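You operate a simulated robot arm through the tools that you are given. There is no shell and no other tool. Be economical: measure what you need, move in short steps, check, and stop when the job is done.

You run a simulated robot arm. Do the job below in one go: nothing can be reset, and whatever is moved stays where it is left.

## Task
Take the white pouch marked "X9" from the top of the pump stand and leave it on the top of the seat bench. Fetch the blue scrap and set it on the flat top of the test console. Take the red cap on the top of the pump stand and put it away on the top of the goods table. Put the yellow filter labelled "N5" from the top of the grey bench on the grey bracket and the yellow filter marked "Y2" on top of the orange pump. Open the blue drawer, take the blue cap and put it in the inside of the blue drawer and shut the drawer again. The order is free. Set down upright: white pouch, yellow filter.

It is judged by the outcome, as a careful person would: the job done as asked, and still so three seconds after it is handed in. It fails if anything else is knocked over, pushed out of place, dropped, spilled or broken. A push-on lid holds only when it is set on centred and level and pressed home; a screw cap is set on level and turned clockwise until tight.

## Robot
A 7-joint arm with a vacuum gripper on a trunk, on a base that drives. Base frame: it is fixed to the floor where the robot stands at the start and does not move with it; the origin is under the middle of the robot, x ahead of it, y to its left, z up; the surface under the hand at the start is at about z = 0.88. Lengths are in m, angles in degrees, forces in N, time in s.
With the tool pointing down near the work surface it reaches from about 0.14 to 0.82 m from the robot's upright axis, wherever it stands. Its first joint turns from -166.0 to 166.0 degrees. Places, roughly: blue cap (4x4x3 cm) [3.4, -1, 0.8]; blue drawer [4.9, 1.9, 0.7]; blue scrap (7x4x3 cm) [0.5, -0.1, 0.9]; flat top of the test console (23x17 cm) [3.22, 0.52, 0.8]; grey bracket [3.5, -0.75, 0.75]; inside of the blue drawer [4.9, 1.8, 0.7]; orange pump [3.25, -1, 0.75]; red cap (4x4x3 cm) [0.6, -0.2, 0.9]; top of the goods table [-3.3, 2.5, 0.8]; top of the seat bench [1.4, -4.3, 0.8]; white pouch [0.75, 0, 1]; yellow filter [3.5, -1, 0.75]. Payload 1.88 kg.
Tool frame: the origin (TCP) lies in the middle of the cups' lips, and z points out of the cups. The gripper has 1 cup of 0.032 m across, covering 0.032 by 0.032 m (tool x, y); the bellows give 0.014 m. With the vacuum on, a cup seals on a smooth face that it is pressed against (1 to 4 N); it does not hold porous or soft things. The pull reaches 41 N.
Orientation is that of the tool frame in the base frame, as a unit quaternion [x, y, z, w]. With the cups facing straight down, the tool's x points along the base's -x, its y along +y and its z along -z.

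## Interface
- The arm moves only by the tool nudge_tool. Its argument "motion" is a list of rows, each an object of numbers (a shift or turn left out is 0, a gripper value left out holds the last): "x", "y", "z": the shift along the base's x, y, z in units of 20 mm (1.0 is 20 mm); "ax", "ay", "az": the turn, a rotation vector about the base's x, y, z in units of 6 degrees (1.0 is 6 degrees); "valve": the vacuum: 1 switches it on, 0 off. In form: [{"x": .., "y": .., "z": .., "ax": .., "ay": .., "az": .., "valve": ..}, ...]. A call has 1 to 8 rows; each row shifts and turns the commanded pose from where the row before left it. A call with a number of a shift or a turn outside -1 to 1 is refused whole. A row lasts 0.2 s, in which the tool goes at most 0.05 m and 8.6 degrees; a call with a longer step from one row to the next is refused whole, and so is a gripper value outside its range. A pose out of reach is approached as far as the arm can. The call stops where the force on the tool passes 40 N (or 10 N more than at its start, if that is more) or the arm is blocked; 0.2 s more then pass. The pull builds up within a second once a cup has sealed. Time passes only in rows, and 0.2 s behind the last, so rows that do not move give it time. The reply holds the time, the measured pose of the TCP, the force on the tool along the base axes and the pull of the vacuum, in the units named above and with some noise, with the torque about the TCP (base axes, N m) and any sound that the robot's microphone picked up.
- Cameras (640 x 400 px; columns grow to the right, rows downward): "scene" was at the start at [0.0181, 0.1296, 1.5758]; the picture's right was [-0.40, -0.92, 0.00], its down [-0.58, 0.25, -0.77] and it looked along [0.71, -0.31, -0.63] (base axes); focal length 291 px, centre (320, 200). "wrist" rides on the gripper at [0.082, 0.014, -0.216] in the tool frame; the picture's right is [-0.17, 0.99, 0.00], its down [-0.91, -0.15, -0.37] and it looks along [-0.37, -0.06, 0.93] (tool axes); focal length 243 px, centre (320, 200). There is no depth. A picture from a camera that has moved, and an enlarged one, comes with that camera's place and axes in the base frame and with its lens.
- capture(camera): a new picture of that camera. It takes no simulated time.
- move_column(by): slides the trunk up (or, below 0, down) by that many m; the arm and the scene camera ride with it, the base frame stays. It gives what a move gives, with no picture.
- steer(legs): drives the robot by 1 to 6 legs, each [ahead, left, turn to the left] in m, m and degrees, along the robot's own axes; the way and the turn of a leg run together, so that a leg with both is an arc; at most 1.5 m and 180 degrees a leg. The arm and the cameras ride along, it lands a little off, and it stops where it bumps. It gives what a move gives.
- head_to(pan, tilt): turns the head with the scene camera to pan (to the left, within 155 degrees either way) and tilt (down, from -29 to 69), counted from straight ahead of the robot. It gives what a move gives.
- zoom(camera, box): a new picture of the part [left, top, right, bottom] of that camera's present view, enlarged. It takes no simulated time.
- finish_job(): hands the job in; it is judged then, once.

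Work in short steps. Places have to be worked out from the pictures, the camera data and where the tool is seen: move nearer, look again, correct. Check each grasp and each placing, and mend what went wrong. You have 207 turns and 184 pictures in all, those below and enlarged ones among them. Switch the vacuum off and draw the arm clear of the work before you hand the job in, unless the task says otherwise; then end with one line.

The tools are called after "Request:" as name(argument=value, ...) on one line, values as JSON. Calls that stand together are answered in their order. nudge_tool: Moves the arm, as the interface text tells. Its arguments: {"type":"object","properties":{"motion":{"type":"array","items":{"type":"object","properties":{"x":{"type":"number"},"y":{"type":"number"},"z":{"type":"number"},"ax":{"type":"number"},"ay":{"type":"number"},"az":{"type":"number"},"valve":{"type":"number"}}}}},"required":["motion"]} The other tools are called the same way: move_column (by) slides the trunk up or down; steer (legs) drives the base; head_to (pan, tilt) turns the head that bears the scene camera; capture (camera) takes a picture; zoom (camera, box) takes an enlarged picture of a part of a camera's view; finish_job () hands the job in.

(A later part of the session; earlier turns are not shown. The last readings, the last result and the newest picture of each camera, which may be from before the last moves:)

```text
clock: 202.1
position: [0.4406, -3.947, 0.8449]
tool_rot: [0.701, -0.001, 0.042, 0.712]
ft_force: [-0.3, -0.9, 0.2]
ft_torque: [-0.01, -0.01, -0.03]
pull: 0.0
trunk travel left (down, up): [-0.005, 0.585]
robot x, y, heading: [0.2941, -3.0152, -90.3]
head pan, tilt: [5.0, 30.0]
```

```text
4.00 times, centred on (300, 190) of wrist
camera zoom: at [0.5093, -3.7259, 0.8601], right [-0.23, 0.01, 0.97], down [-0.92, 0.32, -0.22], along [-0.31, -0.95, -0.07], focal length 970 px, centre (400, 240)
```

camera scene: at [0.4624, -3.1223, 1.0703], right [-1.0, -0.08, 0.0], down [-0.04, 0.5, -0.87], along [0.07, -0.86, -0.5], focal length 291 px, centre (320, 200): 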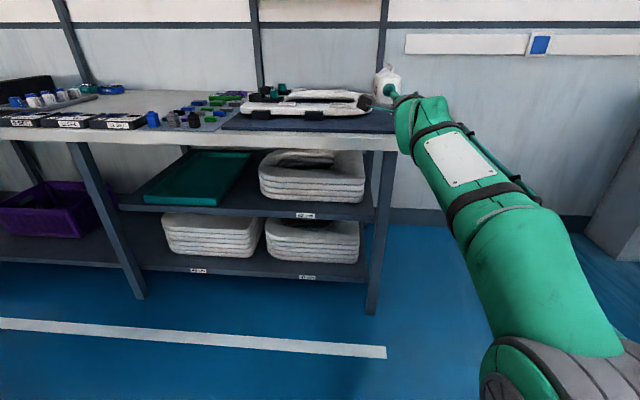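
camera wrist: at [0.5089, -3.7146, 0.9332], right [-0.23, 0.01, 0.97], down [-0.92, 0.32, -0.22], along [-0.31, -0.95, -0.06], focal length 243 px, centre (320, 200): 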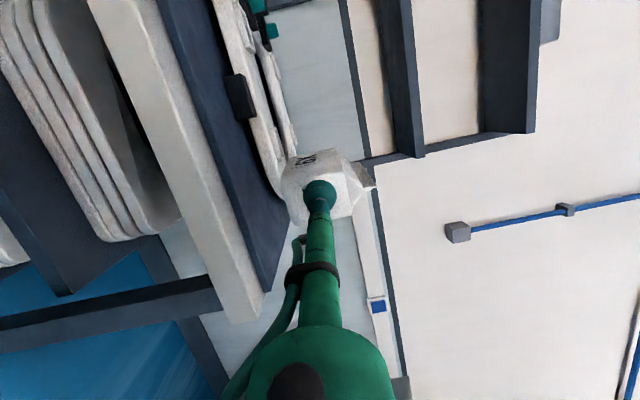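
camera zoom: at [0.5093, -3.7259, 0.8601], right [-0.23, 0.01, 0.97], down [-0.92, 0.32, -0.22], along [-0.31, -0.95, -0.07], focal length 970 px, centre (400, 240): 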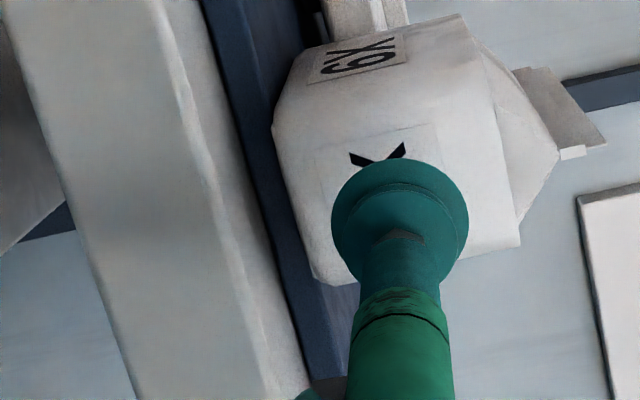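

Pouch stands upright. Pitching 15° and re-approaching with vacuum on.

Request:
nudge_tool(motion=[{"ax": 1}, {"ax": 1}, {"ax": 0.5}, {"y": -0.8, "valve": 1}, {"y": -0.6}, {"y": -0.3}, {}, {}])

Request:
zoom(camera="wrist", box=[220, 140, 380, 240])

```text
clock: 203.9
position: [0.4409, -3.9806, 0.8442]
tool_rot: [0.787, -0.006, 0.042, 0.615]
ft_force: [-0.5, -0.4, 0.0]
ft_torque: [0.01, 0.03, 0.0]
pull: 0.1
trunk travel left (down, up): [-0.005, 0.585]
robot x, y, heading: [0.2899, -3.0129, -90.4]
head pan, tilt: [5.0, 30.0]
```

```text
4.00 times, centred on (300, 190) of wrist
camera zoom: at [0.51, -3.7715, 0.9163], right [-0.23, -0.25, 0.94], down [-0.92, 0.36, -0.13], along [-0.31, -0.9, -0.31], focal length 970 px, centre (400, 240)
```

zoom: 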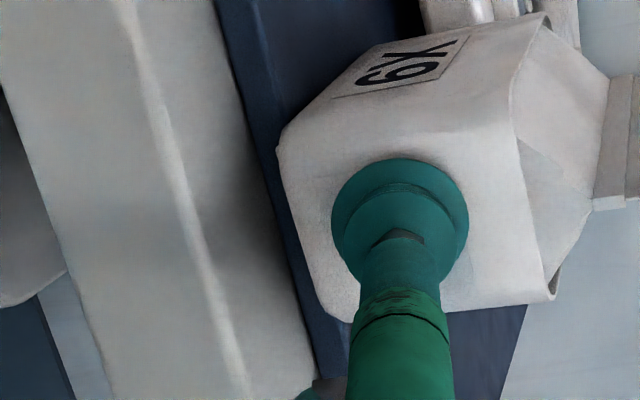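

Request:
nudge_tool(motion=[{"y": -0.2, "z": 0.15}, {"y": -0.2}, {"y": -0.15}, {}, {}])

```text
clock: 205.1
position: [0.4415, -3.9899, 0.8464]
tool_rot: [0.787, -0.006, 0.042, 0.615]
ft_force: [0.0, 0.2, 0.0]
ft_torque: [-0.02, -0.05, 0.02]
pull: 0.1
trunk travel left (down, up): [-0.005, 0.585]
robot x, y, heading: [0.291, -3.0163, -90.8]
head pan, tilt: [5.0, 30.0]
```

Request:
nudge_tool(motion=[{"y": -0.15}, {"y": -0.15}, {}, {}, {}])

Request:
zoom(camera="wrist", box=[220, 140, 380, 240])

```text
clock: 206.3
position: [0.4417, -3.997, 0.8463]
tool_rot: [0.787, -0.006, 0.042, 0.616]
ft_force: [0.1, 0.8, 0.5]
ft_torque: [-0.01, 0.01, 0.0]
pull: 0.1
trunk travel left (down, up): [-0.005, 0.585]
robot x, y, heading: [0.2914, -3.0109, -90.7]
head pan, tilt: [5.0, 30.0]
```

```text
4.00 times, centred on (300, 190) of wrist
camera zoom: at [0.5103, -3.7881, 0.9186], right [-0.23, -0.25, 0.94], down [-0.92, 0.36, -0.13], along [-0.31, -0.9, -0.31], focal length 970 px, centre (400, 240)
```

zoom: 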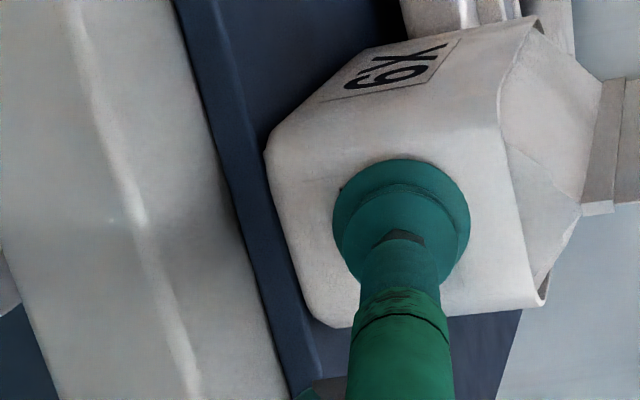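

No seal at 15° and the light pouch slid a few mm. I back off and try with a smaller pitch of about 8°.

Request:
nudge_tool(motion=[{"y": 0.5}, {"ax": -0.6}, {"ax": -0.6}, {"y": -0.3}, {"y": -0.2}, {"y": -0.15}, {}, {}])

```text
clock: 208.1
position: [0.4416, -4.0012, 0.8469]
tool_rot: [0.746, -0.004, 0.042, 0.665]
ft_force: [-0.4, 1.7, 2.7]
ft_torque: [-0.32, -0.04, 0.03]
pull: 41.1
trunk travel left (down, up): [-0.005, 0.585]
robot x, y, heading: [0.2923, -3.0125, -90.3]
head pan, tilt: [5.0, 30.0]
```

Sealed at this pitch (≈7° down). I raise the trunk 0.27 m (also lifts the pouch) and strafe left to the free area behind boxes W/N.

Request:
move_column(by=0.27)

Request:
steer(legs=[[0, 0.92, 0]])

Request:
capture(camera="wrist")

Request:
capture(camera="scene")

```text
clock: 210.9
position: [0.4411, -4.0007, 1.1165]
tool_rot: [0.747, -0.004, 0.043, 0.663]
ft_force: [-0.4, 0.3, -0.7]
ft_torque: [0.0, 0.03, 0.02]
pull: 40.8
trunk travel left (down, up): [-0.275, 0.315]
robot x, y, heading: [0.2918, -3.013, -90.6]
head pan, tilt: [5.0, 30.0]
```

```text
clock: 215.8
position: [1.3482, -4.0251, 1.1159]
tool_rot: [0.746, -0.014, 0.033, 0.665]
ft_force: [-0.5, -0.3, -0.9]
ft_torque: [0.02, 0.01, 0.01]
pull: 40.4
trunk travel left (down, up): [-0.275, 0.315]
robot x, y, heading: [1.2279, -3.0337, -91.8]
head pan, tilt: [5.0, 30.0]
```

```text
117 pictures are left
camera wrist: at [1.4229, -3.8101, 1.1621], right [-0.23, -0.12, 0.97], down [-0.91, 0.37, -0.17], along [-0.34, -0.92, -0.19], focal length 243 px, centre (320, 200)
```

wrist: 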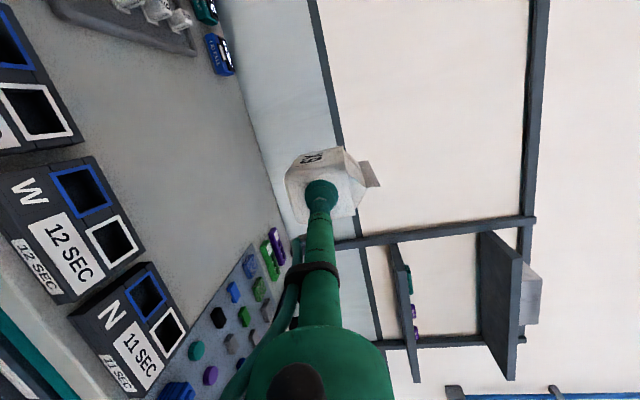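

```text
116 pictures are left
camera scene: at [1.3971, -3.0686, 1.3403], right [-1.0, -0.05, 0.0], down [-0.03, 0.5, -0.87], along [0.05, -0.86, -0.5], focal length 291 px, centre (320, 200)
```

scene: 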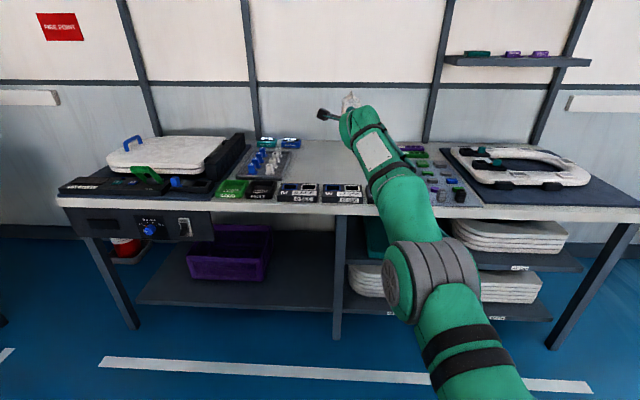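

Free area is right ahead. I drive forward 0.27 m, raise the trunk further (to keep the elbow high), and lower the hand with pitch to 15°.

Request:
steer(legs=[[0.27, 0, 1.6]])

Request:
move_column(by=0.1)

Request:
nudge_tool(motion=[{"z": -1, "ax": 0.4}, {"z": -1, "ax": 0.4}, {"z": -1, "ax": 0.4}, {"z": -1, "ax": 0.2}, {"z": -1}, {"z": -1}, {"z": -1}, {"z": -1}])

Request:
capture(camera="scene")

Request:
capture(camera="wrist")

```text
clock: 217.7
position: [1.3771, -4.2925, 1.1161]
tool_rot: [0.747, -0.001, 0.044, 0.663]
ft_force: [-0.6, 0.0, -0.1]
ft_torque: [-0.02, 0.03, 0.0]
pull: 40.9
trunk travel left (down, up): [-0.275, 0.315]
robot x, y, heading: [1.2226, -3.3063, -90.2]
head pan, tilt: [5.0, 30.0]
```

```text
clock: 219.0
position: [1.378, -4.2943, 1.2167]
tool_rot: [0.747, -0.002, 0.044, 0.664]
ft_force: [-0.7, 0.5, -1.1]
ft_torque: [0.01, -0.02, 0.0]
pull: 40.2
trunk travel left (down, up): [-0.375, 0.215]
robot x, y, heading: [1.2213, -3.3051, -89.9]
head pan, tilt: [5.0, 30.0]
```

```text
clock: 220.8
position: [1.3782, -4.2934, 1.0571]
tool_rot: [0.793, -0.005, 0.044, 0.607]
ft_force: [-0.6, 0.3, -0.4]
ft_torque: [-0.02, 0.03, -0.01]
pull: 40.6
trunk travel left (down, up): [-0.375, 0.215]
robot x, y, heading: [1.222, -3.303, -89.9]
head pan, tilt: [5.0, 30.0]
```

```text
115 pictures are left
camera scene: at [1.3935, -3.3364, 1.4403], right [-1.0, -0.09, 0.0], down [-0.04, 0.5, -0.87], along [0.08, -0.86, -0.5], focal length 291 px, centre (320, 200)
```

scene: 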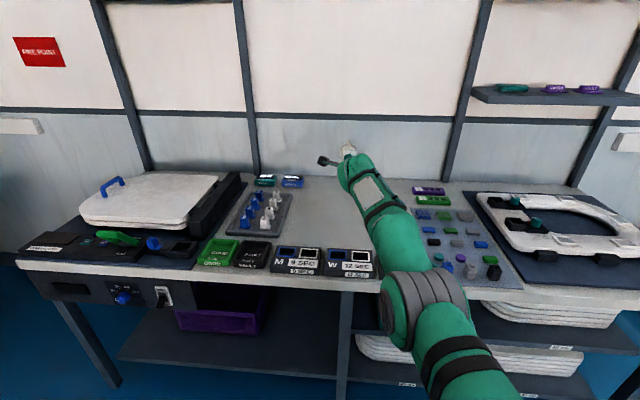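

```text
114 pictures are left
camera wrist: at [1.4449, -4.0857, 1.1326], right [-0.22, -0.27, 0.94], down [-0.93, 0.36, -0.12], along [-0.31, -0.89, -0.33], focal length 243 px, centre (320, 200)
```

wrist: 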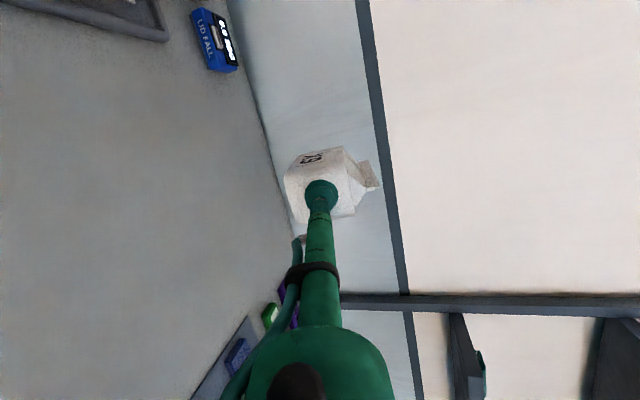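

Elbow and forearm stay well above the bench. I lower the hand to z≈0.90 and check clearance over the boxes.

Request:
nudge_tool(motion=[{"z": -1}, {"z": -1}, {"z": -1}, {"z": -1}, {"z": -1}, {"z": -1}, {"z": -1}, {"z": -0.6}])

Request:
capture(camera="scene")

Request:
capture(camera="wrist")

```text
clock: 222.6
position: [1.377, -4.2916, 0.9017]
tool_rot: [0.795, -0.004, 0.043, 0.605]
ft_force: [0.1, -0.3, -0.2]
ft_torque: [0.03, 0.02, 0.0]
pull: 40.3
trunk travel left (down, up): [-0.375, 0.215]
robot x, y, heading: [1.219, -3.3066, -89.9]
head pan, tilt: [5.0, 30.0]
```

```text
113 pictures are left
camera scene: at [1.3935, -3.3365, 1.4403], right [-1.0, -0.09, 0.0], down [-0.04, 0.5, -0.87], along [0.08, -0.86, -0.5], focal length 291 px, centre (320, 200)
```

scene: 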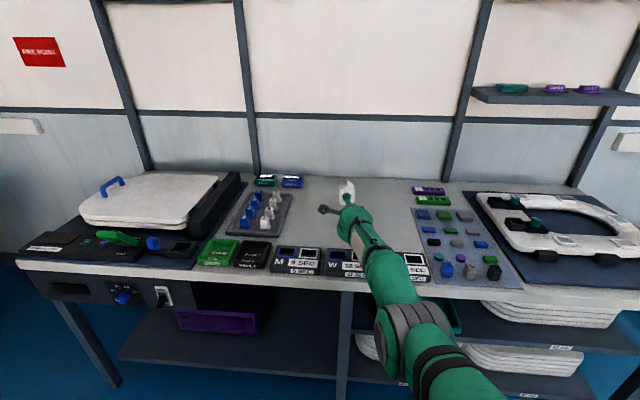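

```text
112 pictures are left
camera wrist: at [1.4439, -4.0853, 0.9799], right [-0.22, -0.27, 0.94], down [-0.93, 0.36, -0.12], along [-0.3, -0.89, -0.33], focal length 243 px, centre (320, 200)
```

wrist: 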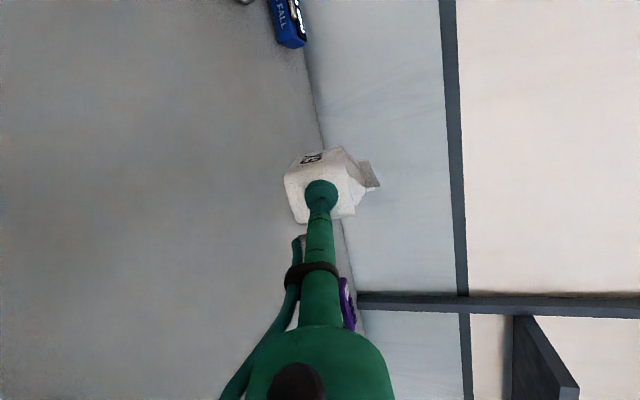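

Request:
zoom(camera="scene", box=[270, 160, 470, 310])

```text
2.67 times, centred on (370, 235) of scene
camera zoom: at [1.3935, -3.3365, 1.4403], right [-1.0, -0.09, 0.0], down [-0.04, 0.5, -0.87], along [0.08, -0.86, -0.5], focal length 777 px, centre (187, 107)
```

zoom: 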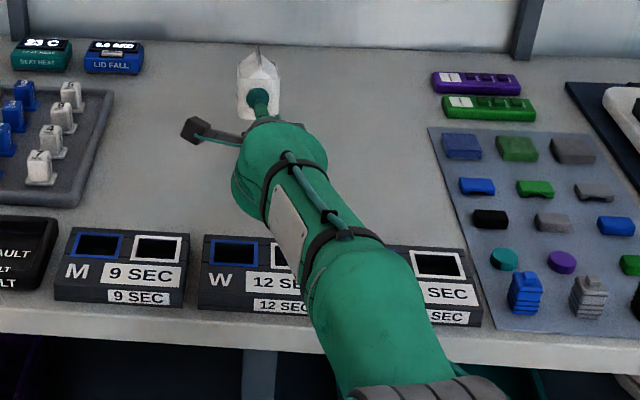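

Clearance is fine. I lower stepwise to contact (expected at TCP z≈0.85).

Request:
nudge_tool(motion=[{"z": -0.7}, {"z": -0.7}, {"z": -0.4}, {}])

Request:
nudge_tool(motion=[{"z": -0.15}, {"z": -0.15}, {}])

Request:
zoom(camera="scene", box=[300, 160, 400, 230])

```text
clock: 223.6
position: [1.377, -4.2992, 0.8901]
tool_rot: [0.798, -0.003, 0.043, 0.602]
ft_force: [-0.4, 0.8, -0.6]
ft_torque: [-0.02, -0.02, 0.03]
pull: 40.9
out of reach, approached as far as the arm can: row 1, 2, 3
trunk travel left (down, up): [-0.375, 0.215]
robot x, y, heading: [1.2211, -3.3027, -89.8]
head pan, tilt: [5.0, 30.0]
```

```text
clock: 224.4
position: [1.3763, -4.3004, 0.888]
tool_rot: [0.798, -0.004, 0.043, 0.601]
ft_force: [-0.5, -0.6, -0.5]
ft_torque: [-0.01, 0.04, -0.01]
pull: 40.3
out of reach, approached as far as the arm can: row 1
trunk travel left (down, up): [-0.375, 0.215]
robot x, y, heading: [1.2195, -3.3087, -90.3]
head pan, tilt: [5.0, 30.0]
```

```text
5.71 times, centred on (350, 195) of scene
camera zoom: at [1.3935, -3.3365, 1.4403], right [-1.0, -0.09, 0.0], down [-0.04, 0.5, -0.87], along [0.08, -0.86, -0.5], focal length 1665 px, centre (149, 229)
```

zoom: 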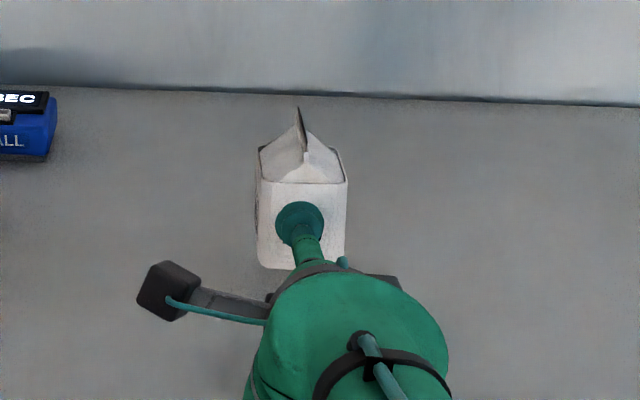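

The pitch limit is reached; I lower the trunk by 3 cm instead.

Request:
move_column(by=-0.03)

Request:
nudge_tool(motion=[{"z": -0.1}, {}])

```text
clock: 225.2
position: [1.3767, -4.2986, 0.8594]
tool_rot: [0.798, -0.004, 0.044, 0.602]
ft_force: [-0.2, 0.3, -0.8]
ft_torque: [0.0, 0.0, -0.02]
pull: 40.4
trunk travel left (down, up): [-0.345, 0.245]
robot x, y, heading: [1.2241, -3.3073, -90.1]
head pan, tilt: [5.0, 30.0]
```

```text
clock: 225.8
position: [1.377, -4.2982, 0.8555]
tool_rot: [0.799, -0.003, 0.043, 0.6]
ft_force: [-1.5, -0.5, -0.4]
ft_torque: [-0.02, -0.01, 0.02]
pull: 40.3
trunk travel left (down, up): [-0.345, 0.245]
robot x, y, heading: [1.2221, -3.3072, -90.0]
head pan, tilt: [5.0, 30.0]
```

Request:
move_column(by=-0.004)

Request:
zoom(camera="scene", box=[290, 170, 450, 300])

```text
clock: 226.3
position: [1.3772, -4.299, 0.8529]
tool_rot: [0.798, -0.003, 0.043, 0.601]
ft_force: [-1.4, 0.1, -0.7]
ft_torque: [-0.01, 0.02, 0.0]
pull: 40.4
trunk travel left (down, up): [-0.341, 0.249]
robot x, y, heading: [1.2223, -3.3047, -90.1]
head pan, tilt: [5.0, 30.0]
```

```text
3.08 times, centred on (370, 235) of scene
camera zoom: at [1.3935, -3.3365, 1.4063], right [-1.0, -0.09, 0.0], down [-0.04, 0.5, -0.87], along [0.08, -0.86, -0.5], focal length 896 px, centre (166, 92)
```

zoom: 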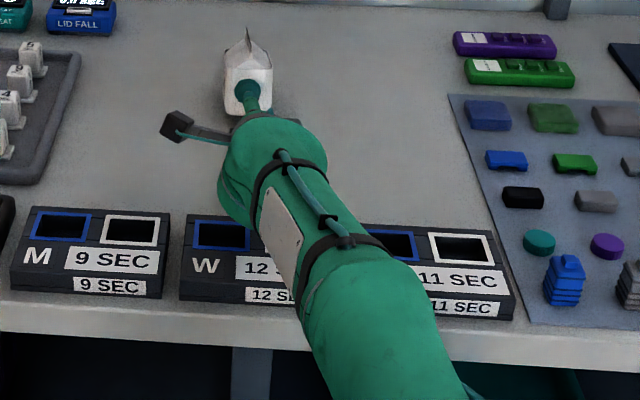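

Request:
move_column(by=-0.003)

Request:
move_column(by=-0.003)

```text
clock: 226.8
position: [1.3768, -4.2986, 0.8514]
tool_rot: [0.798, -0.004, 0.043, 0.601]
ft_force: [-0.1, 0.1, 2.8]
ft_torque: [-0.31, 0.07, 0.04]
pull: 41.1
trunk travel left (down, up): [-0.338, 0.252]
robot x, y, heading: [1.2217, -3.3039, -89.8]
head pan, tilt: [5.0, 30.0]
```

```text
clock: 227.4
position: [1.3777, -4.2977, 0.8479]
tool_rot: [0.798, -0.004, 0.043, 0.601]
ft_force: [0.0, 1.0, 3.5]
ft_torque: [-0.32, 0.08, 0.02]
pull: 40.5
trunk travel left (down, up): [-0.335, 0.255]
robot x, y, heading: [1.2234, -3.3051, -90.0]
head pan, tilt: [5.0, 30.0]
```

Contact is soft: the far edge touches and the cup yields in rotation. I keep lowering in 3 mm steps so the pouch settles flatter.

Request:
move_column(by=-0.003)

Request:
move_column(by=-0.003)

Request:
zoom(camera="scene", box=[300, 160, 400, 230])

```text
clock: 227.9
position: [1.3764, -4.2972, 0.8456]
tool_rot: [0.799, -0.003, 0.043, 0.6]
ft_force: [1.6, 0.8, 2.4]
ft_torque: [-0.35, 0.06, 0.0]
pull: 40.6
trunk travel left (down, up): [-0.332, 0.258]
robot x, y, heading: [1.223, -3.3088, -90.0]
head pan, tilt: [5.0, 30.0]
```

```text
clock: 228.4
position: [1.377, -4.2981, 0.842]
tool_rot: [0.798, -0.003, 0.044, 0.601]
ft_force: [-0.5, 0.1, 2.3]
ft_torque: [-0.43, 0.12, -0.01]
pull: 40.3
trunk travel left (down, up): [-0.329, 0.261]
robot x, y, heading: [1.2214, -3.3053, -90.1]
head pan, tilt: [5.0, 30.0]
```

```text
5.71 times, centred on (350, 195) of scene
camera zoom: at [1.3935, -3.3362, 1.3943], right [-1.0, -0.09, 0.0], down [-0.04, 0.5, -0.87], along [0.08, -0.86, -0.5], focal length 1665 px, centre (149, 229)
```

zoom: 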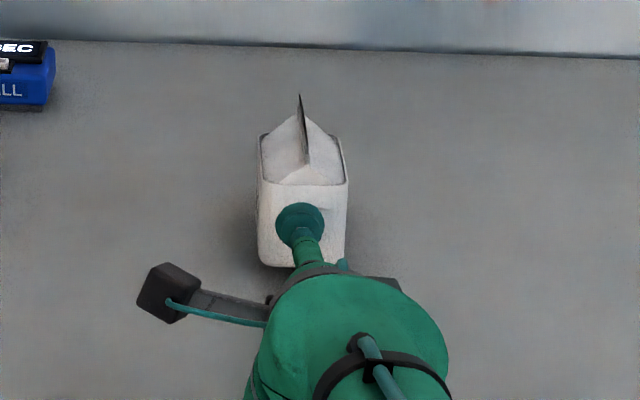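

Almost flat (TCP 0.842, flat at ≈0.838). One more step, then release and back away.

Request:
move_column(by=-0.003)

Request:
nudge_tool(motion=[{"valve": 0}, {}, {}, {}, {}])

Request:
zoom(camera="scene", box=[300, 160, 400, 230])

```text
clock: 228.9
position: [1.3774, -4.2981, 0.8389]
tool_rot: [0.798, -0.003, 0.043, 0.601]
ft_force: [-0.2, -0.2, 2.6]
ft_torque: [-0.41, 0.07, -0.04]
pull: 40.7
trunk travel left (down, up): [-0.326, 0.264]
robot x, y, heading: [1.2201, -3.3075, -90.0]
head pan, tilt: [5.0, 30.0]
```

```text
clock: 230.1
position: [1.3778, -4.2978, 0.8392]
tool_rot: [0.799, -0.004, 0.044, 0.6]
ft_force: [-0.5, 0.6, 0.9]
ft_torque: [-0.01, -0.01, 0.03]
pull: 0.0
trunk travel left (down, up): [-0.326, 0.264]
robot x, y, heading: [1.2254, -3.3045, -89.7]
head pan, tilt: [5.0, 30.0]
```

```text
5.71 times, centred on (350, 195) of scene
camera zoom: at [1.3935, -3.3366, 1.3913], right [-1.0, -0.09, 0.0], down [-0.04, 0.5, -0.87], along [0.08, -0.86, -0.5], focal length 1665 px, centre (149, 229)
```

zoom: 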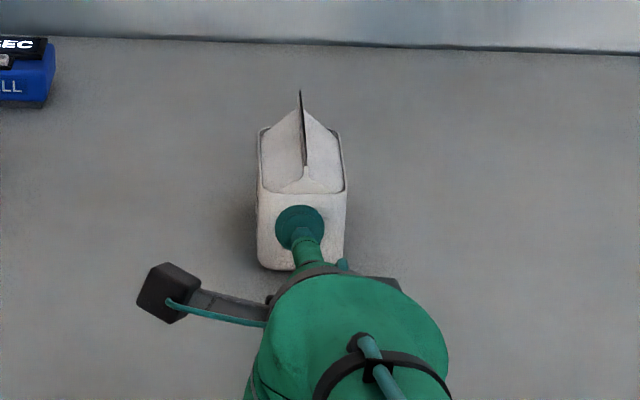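

Released and the pouch stands level. I back the tool straight off (+y), then rise with arm and trunk.

Request:
nudge_tool(motion=[{"y": 0.3}, {"y": 0.5, "z": 0.2}, {"y": 1, "z": 0.5}, {"y": 1, "z": 1}, {"z": 1}, {"z": 1}, {"z": 1}, {"z": 1}])

Request:
move_column(by=0.24)

Request:
capture(camera="scene")

```text
clock: 231.9
position: [1.3791, -4.2432, 0.9528]
tool_rot: [0.799, -0.004, 0.043, 0.6]
ft_force: [0.9, -0.3, 0.0]
ft_torque: [-0.02, 0.03, 0.01]
pull: 0.1
trunk travel left (down, up): [-0.326, 0.264]
robot x, y, heading: [1.2226, -3.3058, -90.2]
head pan, tilt: [5.0, 30.0]
```

```text
clock: 234.4
position: [1.3795, -4.2433, 1.1929]
tool_rot: [0.799, -0.003, 0.044, 0.6]
ft_force: [-0.1, -0.9, 0.5]
ft_torque: [0.01, -0.03, 0.0]
pull: 0.0
trunk travel left (down, up): [-0.566, 0.024]
robot x, y, heading: [1.2235, -3.303, -90.2]
head pan, tilt: [5.0, 30.0]
```

```text
106 pictures are left
camera scene: at [1.3935, -3.3367, 1.6312], right [-1.0, -0.09, 0.0], down [-0.04, 0.5, -0.87], along [0.08, -0.86, -0.5], focal length 291 px, centre (320, 200)
```

scene: 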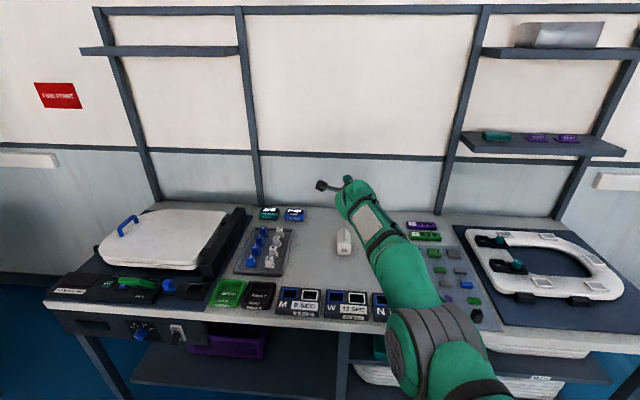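

The pouch stands upright in the free area, everything else untouched. Now I draw the arm back and return the tool to straight-down with the camera behind.

Request:
nudge_tool(motion=[{"y": 1, "z": 0.5, "ax": 1}, {"y": 1, "z": 0.5, "ax": 1}, {"y": 1, "z": 0.5, "ax": 1}, {"y": 1, "ax": 1}, {"y": 1, "ax": 1}, {"y": 1, "ax": 1}, {"y": 1, "ax": 1}, {"y": 1, "ax": 1}])

Request:
nudge_tool(motion=[{"y": 1, "ax": 1}, {"y": 1, "ax": 1}, {"y": 1, "ax": 1}, {"y": 1, "ax": 1}, {"y": 1, "ax": 0.35}, {"y": 1, "az": 1}, {"y": 1, "az": 1}, {"y": 1, "az": 1}])

Request:
nudge_tool(motion=[{"y": 0.5, "az": 1}, {"y": 0.5, "az": 1}, {"y": 0.5, "az": 1}, {"y": 0.5, "az": 1}, {"x": -0.5, "az": 1}, {"x": -0.5, "az": 1}, {"x": -0.5, "az": 1}, {"x": -0.5, "az": 1}])

Request:
nudge_tool(motion=[{"x": -0.5, "az": 1}, {"x": -0.5, "az": 1}, {"x": -0.5, "az": 1}, {"x": -0.5, "az": 1}])

```text
clock: 236.2
position: [1.3782, -4.0826, 1.2214]
tool_rot: [0.974, -0.021, 0.038, 0.224]
ft_force: [-0.2, -0.1, 0.5]
ft_torque: [-0.02, -0.03, -0.03]
pull: 0.0
trunk travel left (down, up): [-0.566, 0.024]
robot x, y, heading: [1.2215, -3.3076, -89.9]
head pan, tilt: [5.0, 30.0]
```

```text
clock: 238.0
position: [1.3798, -3.9226, 1.2207]
tool_rot: [0.991, 0.128, 0.032, -0.008]
ft_force: [-0.5, -1.4, -0.4]
ft_torque: [-0.03, 0.01, -0.02]
pull: 0.0
trunk travel left (down, up): [-0.566, 0.024]
robot x, y, heading: [1.2221, -3.3014, -89.8]
head pan, tilt: [5.0, 30.0]
```

```text
clock: 239.8
position: [1.34, -3.8832, 1.2228]
tool_rot: [0.853, 0.52, 0.028, -0.02]
ft_force: [0.5, -0.5, 0.3]
ft_torque: [-0.01, -0.01, 0.0]
pull: 0.0
trunk travel left (down, up): [-0.566, 0.024]
robot x, y, heading: [1.2237, -3.3066, -90.0]
head pan, tilt: [5.0, 30.0]
```

```text
clock: 240.8
position: [1.3009, -3.884, 1.2225]
tool_rot: [0.727, 0.686, 0.02, -0.024]
ft_force: [0.0, 0.9, 0.5]
ft_torque: [0.01, 0.02, 0.01]
pull: 0.1
trunk travel left (down, up): [-0.566, 0.024]
robot x, y, heading: [1.2201, -3.3067, -90.2]
head pan, tilt: [5.0, 30.0]
```

Residual tilt is 3.6°, corrected now. Then I drive back to the pump stand: back, across, reverse up the corridor, turn.

Request:
nudge_tool(motion=[{"ax": -0.6}, {"az": -0.5}])

Request:
steer(legs=[[-0.35, 0, 0], [0, -1.38, 0], [-1.5, 0, 0], [-1.25, 0, 0]])

Request:
head_to(pan=0, tilt=40)

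```text
clock: 241.4
position: [1.299, -3.8829, 1.2234]
tool_rot: [0.745, 0.667, -0.001, -0.001]
ft_force: [-0.2, -0.2, -0.3]
ft_torque: [0.0, 0.01, -0.01]
pull: 0.1
trunk travel left (down, up): [-0.566, 0.024]
robot x, y, heading: [1.2207, -3.3062, -90.1]
head pan, tilt: [5.0, 30.0]
```

```text
clock: 262.9
position: [-0.1271, -0.8425, 1.2235]
tool_rot: [0.739, 0.674, 0.001, -0.002]
ft_force: [-0.4, -0.1, -0.6]
ft_torque: [-0.03, 0.02, 0.01]
pull: 0.1
trunk travel left (down, up): [-0.566, 0.024]
robot x, y, heading: [-0.215, -0.267, -88.8]
head pan, tilt: [5.0, 30.0]
```

```text
clock: 263.6
position: [-0.1273, -0.8418, 1.2231]
tool_rot: [0.739, 0.674, 0.0, -0.002]
ft_force: [1.3, 0.3, -0.1]
ft_torque: [-0.03, 0.02, -0.01]
pull: 0.0
trunk travel left (down, up): [-0.566, 0.024]
robot x, y, heading: [-0.2154, -0.2679, -88.6]
head pan, tilt: [0.0, 40.0]
```

Now finishing the reposition: back, right, turn left, and up to the stand.

Request:
steer(legs=[[-0.27, 0, 0], [0, -0.3, 0], [0, 0, 88.6], [0.5, 0, 0]])

Request:
capture(camera="scene")

Request:
capture(camera="wrist")

```text
clock: 273.6
position: [0.5614, 0.0984, 1.2223]
tool_rot: [0.048, 0.999, -0.001, -0.001]
ft_force: [-0.3, 0.1, 0.9]
ft_torque: [-0.01, 0.02, 0.01]
pull: 0.1
trunk travel left (down, up): [-0.566, 0.024]
robot x, y, heading: [-0.0161, 0.0119, 0.9]
head pan, tilt: [0.0, 40.0]
```

```text
105 pictures are left
camera scene: at [0.0068, 0.1772, 1.6159], right [0.01, -1.0, 0.0], down [-0.64, -0.01, -0.77], along [0.77, 0.01, -0.64], focal length 291 px, centre (320, 200)
```

scene: 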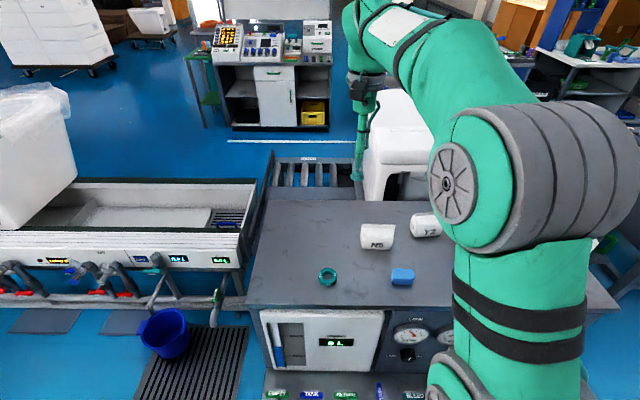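

```text
104 pictures are left
camera wrist: at [0.4807, 0.1206, 1.44], right [0.26, 0.97, 0.0], down [0.9, -0.24, 0.37], along [0.36, -0.1, -0.93], focal length 243 px, centre (320, 200)
```

wrist: 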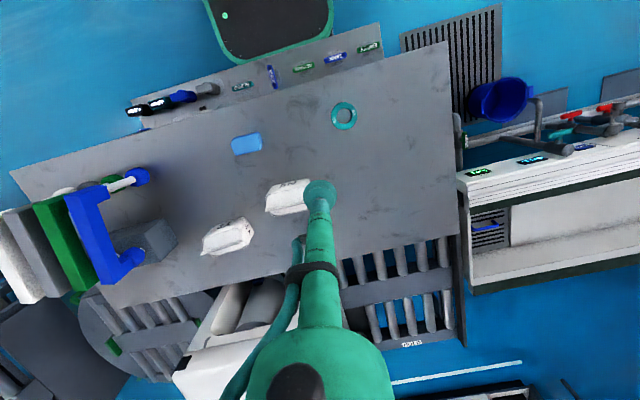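

Scrap reconfirmed at (0.518,-0.055). Moving above it.

Request:
nudge_tool(motion=[{"x": -0.27, "y": -0.96, "z": -0.5}, {"x": -0.27, "y": -0.96, "z": -0.5}, {"x": -0.27, "y": -0.96, "z": -0.5}, {"x": -0.27, "y": -0.96, "z": -0.5}, {"x": -0.27, "y": -0.96, "z": -1}, {"x": -0.27, "y": -0.96, "z": -1}, {"x": -0.27, "y": -0.96, "z": -1}, {"x": -0.27, "y": -0.96, "z": -1}])

Request:
nudge_tool(motion=[{"z": -1}, {"z": -1}, {"z": -1}, {"z": -1}, {"z": -1}, {"z": -1}, {"z": -1}, {}])

Request:
zoom(camera="wrist", box=[260, 150, 380, 225])

Request:
zoom(camera="scene", box=[360, 220, 456, 280])

```text
clock: 275.4
position: [0.5175, -0.0546, 1.0999]
tool_rot: [0.049, 0.999, -0.001, -0.001]
ft_force: [-0.4, 0.2, 0.0]
ft_torque: [0.01, 0.01, -0.02]
pull: 0.2
trunk travel left (down, up): [-0.566, 0.024]
robot x, y, heading: [-0.0171, 0.0098, 1.2]
head pan, tilt: [0.0, 40.0]
```

```text
clock: 277.2
position: [0.518, -0.0542, 0.9615]
tool_rot: [0.049, 0.999, -0.001, -0.001]
ft_force: [0.4, -0.2, -0.6]
ft_torque: [-0.03, 0.0, -0.01]
pull: 0.0
trunk travel left (down, up): [-0.566, 0.024]
robot x, y, heading: [-0.0178, 0.0165, 0.4]
head pan, tilt: [0.0, 40.0]
```

```text
5.33 times, centred on (320, 188) of wrist
camera zoom: at [0.4376, -0.0336, 1.1795], right [0.26, 0.97, 0.0], down [0.9, -0.24, 0.37], along [0.36, -0.1, -0.93], focal length 1294 px, centre (320, 267)
```

zoom: 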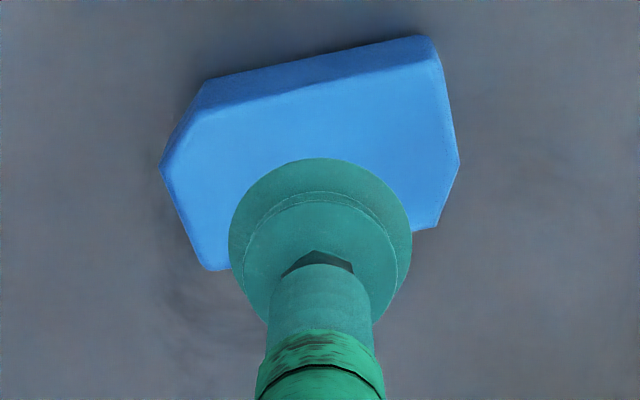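

```text
6.67 times, centred on (408, 250) of scene
camera zoom: at [0.0067, 0.1771, 1.6159], right [0.01, -1.0, 0.0], down [-0.64, -0.01, -0.77], along [0.77, 0.01, -0.64], focal length 1942 px, centre (-267, -133)
```

zoom: 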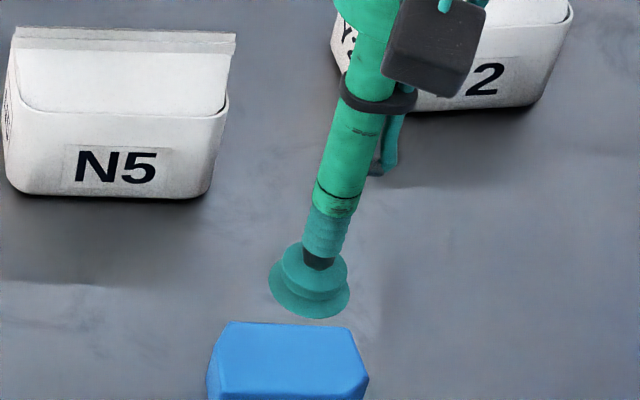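

Aligned within 3 mm of the scrap's middle. Lowering with vacuum on.

Request:
nudge_tool(motion=[{"z": -1, "y": -0.15, "valve": 1}, {"z": -1}, {"z": -0.4}, {"z": -0.25}, {"z": -0.2}, {}, {}])

```text
clock: 278.8
position: [0.5189, -0.0595, 0.9067]
tool_rot: [0.049, 0.999, -0.001, 0.0]
ft_force: [1.5, -1.8, 15.4]
ft_torque: [0.05, -0.05, -0.02]
pull: 40.7
trunk travel left (down, up): [-0.566, 0.024]
robot x, y, heading: [-0.0199, 0.0153, 0.6]
head pan, tilt: [0.0, 40.0]
```

Sealed. Lifting to travel height.

Request:
nudge_tool(motion=[{"z": 0.5}, {"z": 1}, {"z": 1}, {"z": 1}, {"z": 1}, {"z": 1}, {"z": 1}, {"z": 1}])

Request:
nudge_tool(motion=[{"z": 1, "x": -0.5}, {"z": 1, "x": -0.5}, {"z": 1, "x": -0.5}, {"z": 1, "x": -0.5}, {"z": 1, "x": -0.5}, {"z": 1, "x": -0.5}, {"x": -0.5}, {"x": -0.5}])

Request:
capture(camera="wrist")

```text
clock: 280.6
position: [0.5165, -0.0574, 1.0569]
tool_rot: [0.048, 0.999, -0.001, -0.001]
ft_force: [-1.3, 1.5, 0.3]
ft_torque: [0.0, 0.0, 0.0]
pull: 40.4
trunk travel left (down, up): [-0.566, 0.024]
robot x, y, heading: [-0.0198, 0.0116, 0.8]
head pan, tilt: [0.0, 40.0]
```

```text
clock: 282.4
position: [0.4371, -0.0596, 1.1766]
tool_rot: [0.048, 0.999, 0.0, -0.001]
ft_force: [0.3, 0.0, -0.1]
ft_torque: [0.03, 0.07, 0.01]
pull: 40.5
trunk travel left (down, up): [-0.566, 0.024]
robot x, y, heading: [-0.0183, 0.0139, 0.5]
head pan, tilt: [0.0, 40.0]
```

```text
101 pictures are left
camera wrist: at [0.3568, -0.0373, 1.394], right [0.26, 0.97, 0.0], down [0.9, -0.24, 0.37], along [0.36, -0.1, -0.93], focal length 243 px, centre (320, 200)
```

wrist: 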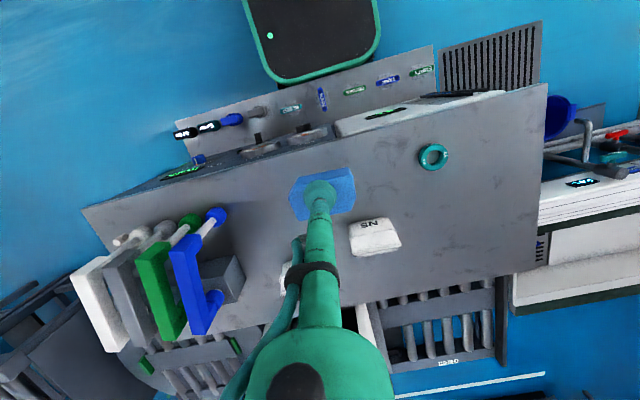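

Scrap held. I drive back out, down the corridor and round the end of the line to the far aisle.

Request:
steer(legs=[[-0.5, 0, 0], [0, 0, -90.5], [0, 0.32, 0], [1.5, 0, 0], [1.45, 0, 0], [0, 1.5, 0]])

Request:
head_to(pan=80, tilt=20)

Request:
capture(camera="scene")

```text
clock: 312.1
position: [1.1522, -3.4932, 1.1759]
tool_rot: [0.753, 0.658, 0.0, -0.002]
ft_force: [0.3, 0.2, -0.4]
ft_torque: [0.01, 0.0, 0.02]
pull: 40.9
trunk travel left (down, up): [-0.566, 0.024]
robot x, y, heading: [1.2434, -3.0442, -91.6]
head pan, tilt: [0.0, 40.0]
```

```text
clock: 313.7
position: [1.151, -3.4933, 1.176]
tool_rot: [0.753, 0.658, -0.001, -0.001]
ft_force: [0.4, -0.6, -0.6]
ft_torque: [-0.01, 0.0, 0.01]
pull: 40.7
trunk travel left (down, up): [-0.566, 0.024]
robot x, y, heading: [1.242, -3.0448, -91.5]
head pan, tilt: [80.0, 20.0]
```

```text
100 pictures are left
camera scene: at [1.498, -3.0063, 1.6473], right [-0.2, -0.98, 0.0], down [-0.34, 0.07, -0.94], along [0.92, -0.19, -0.34], focal length 291 px, centre (320, 200)
```

scene: 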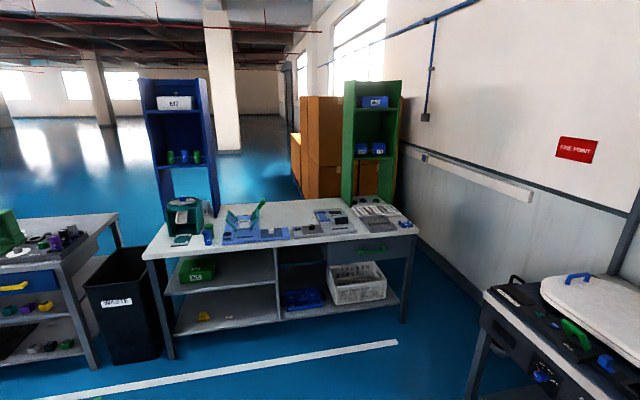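

Aisle is clear (bench fronts at x≈3.1). I move to x≈2.25, turn to face +x, and strafe up the aisle toward the benches.

Request:
steer(legs=[[0, 1.0, 0], [0, 0, 91.5], [0, 1.5, 0], [0, 0.5, 0]])

Request:
head_to(pan=20, tilt=25)

Request:
capture(camera="scene")

```text
clock: 332.7
position: [2.622, -1.0526, 1.176]
tool_rot: [0.024, 1.0, -0.001, -0.001]
ft_force: [0.4, 0.1, -0.2]
ft_torque: [0.01, -0.04, -0.01]
pull: 40.5
trunk travel left (down, up): [-0.566, 0.024]
robot x, y, heading: [2.1671, -0.9999, 3.7]
head pan, tilt: [80.0, 20.0]
```

```text
clock: 334.0
position: [2.6214, -1.0511, 1.1769]
tool_rot: [0.024, 1.0, -0.001, -0.001]
ft_force: [0.1, 0.0, -0.1]
ft_torque: [0.0, -0.01, -0.01]
pull: 40.9
trunk travel left (down, up): [-0.566, 0.024]
robot x, y, heading: [2.1639, -1.0019, 3.6]
head pan, tilt: [20.0, 25.0]
```

```text
99 pictures are left
camera scene: at [2.1798, -0.8068, 1.6393], right [0.4, -0.92, 0.0], down [-0.39, -0.17, -0.91], along [0.83, 0.36, -0.42], focal length 291 px, centre (320, 200)
```

scene: 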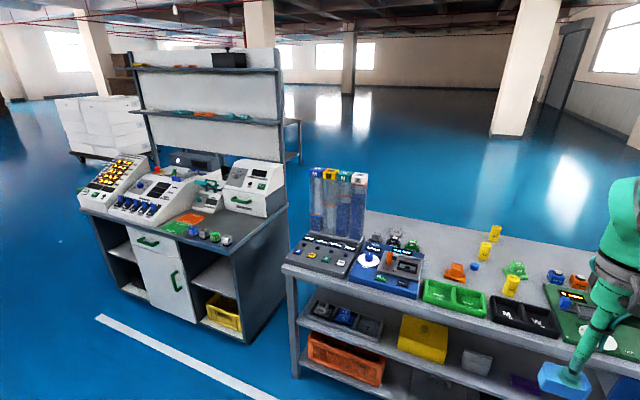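

The console is ahead-left. I straighten up and strafe on to y≈0.45.

Request:
steer(legs=[[0, 0, -3.6], [0, 1.42, 0]])

Request:
head_to(pan=0, tilt=35)

Request:
capture(camera="scene")

Request:
capture(camera="wrist")

```text
clock: 341.5
position: [2.6011, 0.3442, 1.1766]
tool_rot: [0.041, 0.999, 0.0, -0.001]
ft_force: [0.3, 0.5, 0.0]
ft_torque: [0.0, 0.01, 0.0]
pull: 41.0
trunk travel left (down, up): [-0.566, 0.024]
robot x, y, heading: [2.1485, 0.4084, 1.6]
head pan, tilt: [20.0, 25.0]
```

```text
clock: 342.3
position: [2.6001, 0.3447, 1.1765]
tool_rot: [0.042, 0.999, -0.001, -0.001]
ft_force: [-0.5, -0.8, 0.4]
ft_torque: [0.0, 0.01, 0.01]
pull: 41.0
trunk travel left (down, up): [-0.566, 0.024]
robot x, y, heading: [2.1482, 0.4101, 1.7]
head pan, tilt: [0.0, 35.0]
```

```text
98 pictures are left
camera scene: at [2.1692, 0.5737, 1.6235], right [0.03, -1.0, 0.0], down [-0.57, -0.02, -0.82], along [0.82, 0.02, -0.57], focal length 291 px, centre (320, 200)
```

scene: 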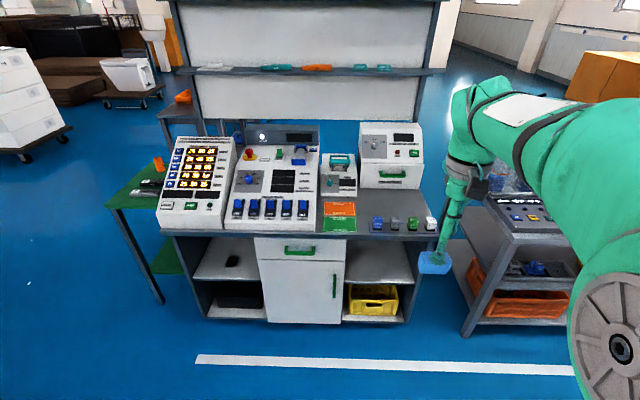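

```text
97 pictures are left
camera wrist: at [2.5198, 0.3644, 1.394], right [0.25, 0.97, 0.0], down [0.9, -0.23, 0.37], along [0.36, -0.09, -0.93], focal length 243 px, centre (320, 200)
```

wrist: 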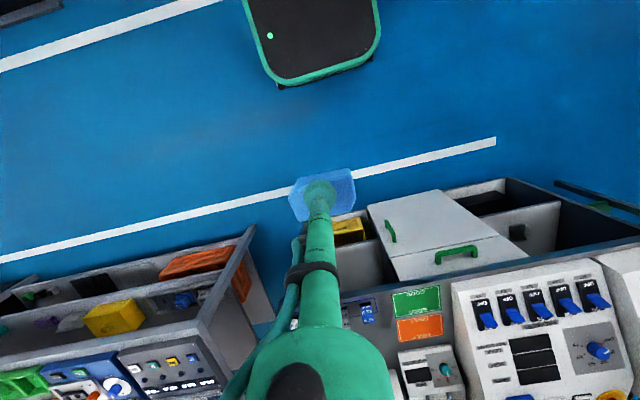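

Request:
zoom(camera="scene", box=[300, 140, 460, 240])

```text
4.00 times, centred on (380, 190) of scene
camera zoom: at [2.1692, 0.5737, 1.6235], right [0.03, -1.0, 0.0], down [-0.57, -0.02, -0.82], along [0.82, 0.02, -0.57], focal length 1166 px, centre (80, 240)
```

zoom: 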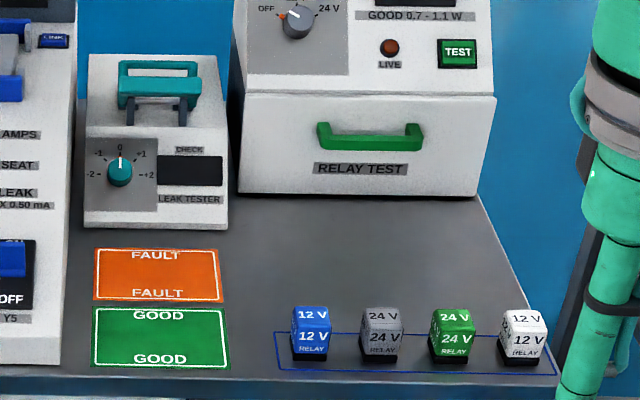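

The 23×17 cm flat top matches the GOOD/FAULT area, x 3.11–3.34, y 0.43–0.58. I drive 0.42 m closer.

Request:
steer(legs=[[0.42, 0.05, -1.6]])

Request:
capture(camera="wrist")

Request:
capture(camera="scene")

```text
clock: 344.9
position: [3.0175, 0.3827, 1.1761]
tool_rot: [0.058, 0.998, -0.001, -0.001]
ft_force: [0.0, -0.6, -1.0]
ft_torque: [0.01, -0.04, 0.0]
pull: 40.6
trunk travel left (down, up): [-0.566, 0.024]
robot x, y, heading: [2.5646, 0.4617, -0.5]
head pan, tilt: [0.0, 35.0]
```

```text
95 pictures are left
camera wrist: at [2.9385, 0.4059, 1.3939], right [0.28, 0.96, 0.0], down [0.89, -0.26, 0.37], along [0.36, -0.11, -0.93], focal length 243 px, centre (320, 200)
```

wrist: 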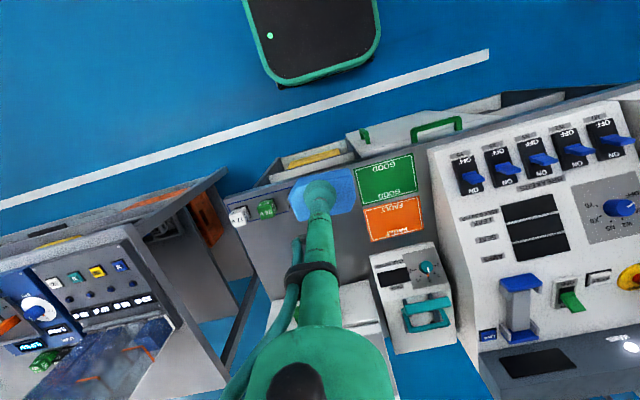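

```text
94 pictures are left
camera scene: at [2.5953, 0.627, 1.6235], right [-0.01, -1.0, 0.0], down [-0.57, 0.0, -0.82], along [0.82, 0.0, -0.57], focal length 291 px, centre (320, 200)
```

scene: 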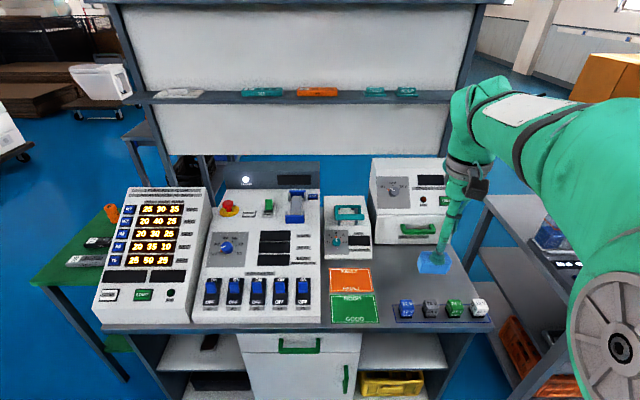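

Target (3.218,0.517). Moving over it and down to z≈0.9.

Request:
nudge_tool(motion=[{"x": 1, "y": 0.84}, {"x": 1, "y": 0.84}, {"x": 1, "y": 0.84}, {"x": 1, "y": 0.84}, {"x": 1, "y": 0.84}, {"x": 1, "y": 0.84}, {"x": 1, "y": 0.84}, {"x": 1, "y": 0.84}])

Request:
nudge_tool(motion=[{"x": 1, "z": -1}, {"x": 1, "z": -1}, {"z": -1}, {"z": -1}, {"z": -1}, {"z": -1}, {"z": -1}, {"z": -1}])

Request:
nudge_tool(motion=[{"z": -1}, {"z": -1}, {"z": -1}, {"z": -1}, {"z": -1}, {"z": -1}, {}])

Request:
capture(camera="scene")

Request:
zoom(camera="wrist", box=[200, 100, 440, 250])

```text
clock: 346.7
position: [3.1792, 0.5174, 1.1756]
tool_rot: [0.058, 0.998, -0.001, -0.002]
ft_force: [0.1, 0.3, 0.4]
ft_torque: [0.03, -0.01, 0.07]
pull: 41.4
trunk travel left (down, up): [-0.566, 0.024]
robot x, y, heading: [2.5677, 0.4615, -0.2]
head pan, tilt: [0.0, 35.0]
```

```text
clock: 348.5
position: [3.2175, 0.516, 1.0189]
tool_rot: [0.058, 0.998, -0.001, -0.001]
ft_force: [-0.7, -0.3, 0.3]
ft_torque: [0.0, -0.01, -0.02]
pull: 41.0
trunk travel left (down, up): [-0.566, 0.024]
robot x, y, heading: [2.5672, 0.4629, -0.3]
head pan, tilt: [0.0, 35.0]
```

```text
clock: 350.1
position: [3.2181, 0.5173, 0.8975]
tool_rot: [0.058, 0.998, -0.001, -0.001]
ft_force: [0.0, 0.1, 0.0]
ft_torque: [0.02, 0.0, 0.0]
pull: 41.0
trunk travel left (down, up): [-0.566, 0.024]
robot x, y, heading: [2.5688, 0.4664, -0.3]
head pan, tilt: [0.0, 35.0]
```

```text
93 pictures are left
camera scene: at [2.5953, 0.627, 1.6235], right [-0.01, -1.0, 0.0], down [-0.57, 0.0, -0.82], along [0.82, 0.0, -0.57], focal length 291 px, centre (320, 200)
```

scene: 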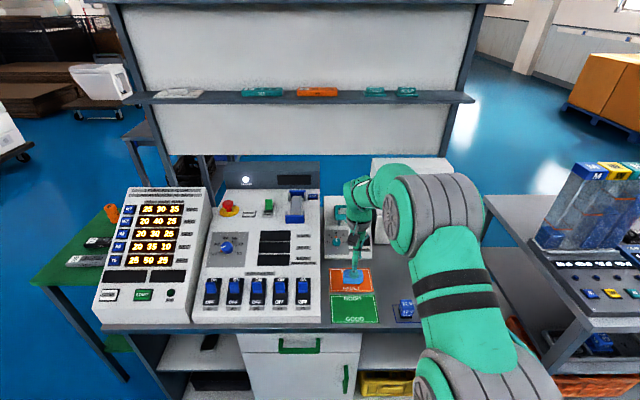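

```text
2.67 times, centred on (320, 175) of wrist
camera zoom: at [3.1384, 0.5397, 1.1145], right [0.28, 0.96, 0.0], down [0.89, -0.26, 0.37], along [0.36, -0.11, -0.93], focal length 647 px, centre (320, 267)
```

zoom: 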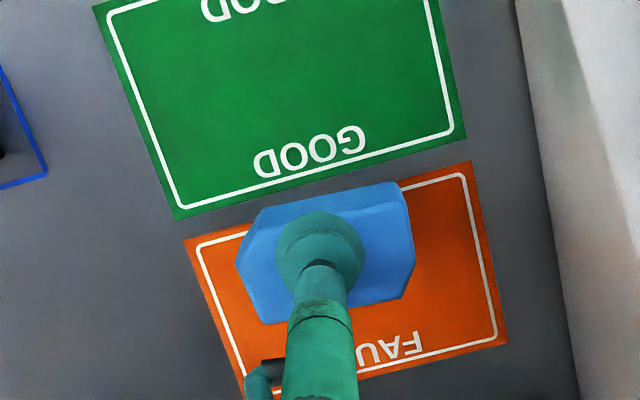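

Over the area's centre. Lowering to contact.

Request:
nudge_tool(motion=[{"z": -1}, {"z": -1}, {"z": -0.6}, {"z": -0.3}, {}])

Request:
nudge_tool(motion=[{"z": -0.2}, {"z": -0.2}, {}])

```text
clock: 351.3
position: [3.2178, 0.5162, 0.8387]
tool_rot: [0.058, 0.998, -0.001, -0.002]
ft_force: [0.8, 0.6, -1.4]
ft_torque: [0.01, 0.0, 0.02]
pull: 41.2
trunk travel left (down, up): [-0.566, 0.024]
robot x, y, heading: [2.5645, 0.4662, -0.6]
head pan, tilt: [0.0, 35.0]
```

```text
clock: 352.1
position: [3.2186, 0.5174, 0.8298]
tool_rot: [0.057, 0.998, 0.0, -0.001]
ft_force: [-0.4, -0.6, -0.8]
ft_torque: [-0.02, -0.06, -0.02]
pull: 41.2
trunk travel left (down, up): [-0.566, 0.024]
robot x, y, heading: [2.5649, 0.4643, -0.5]
head pan, tilt: [0.0, 35.0]
```

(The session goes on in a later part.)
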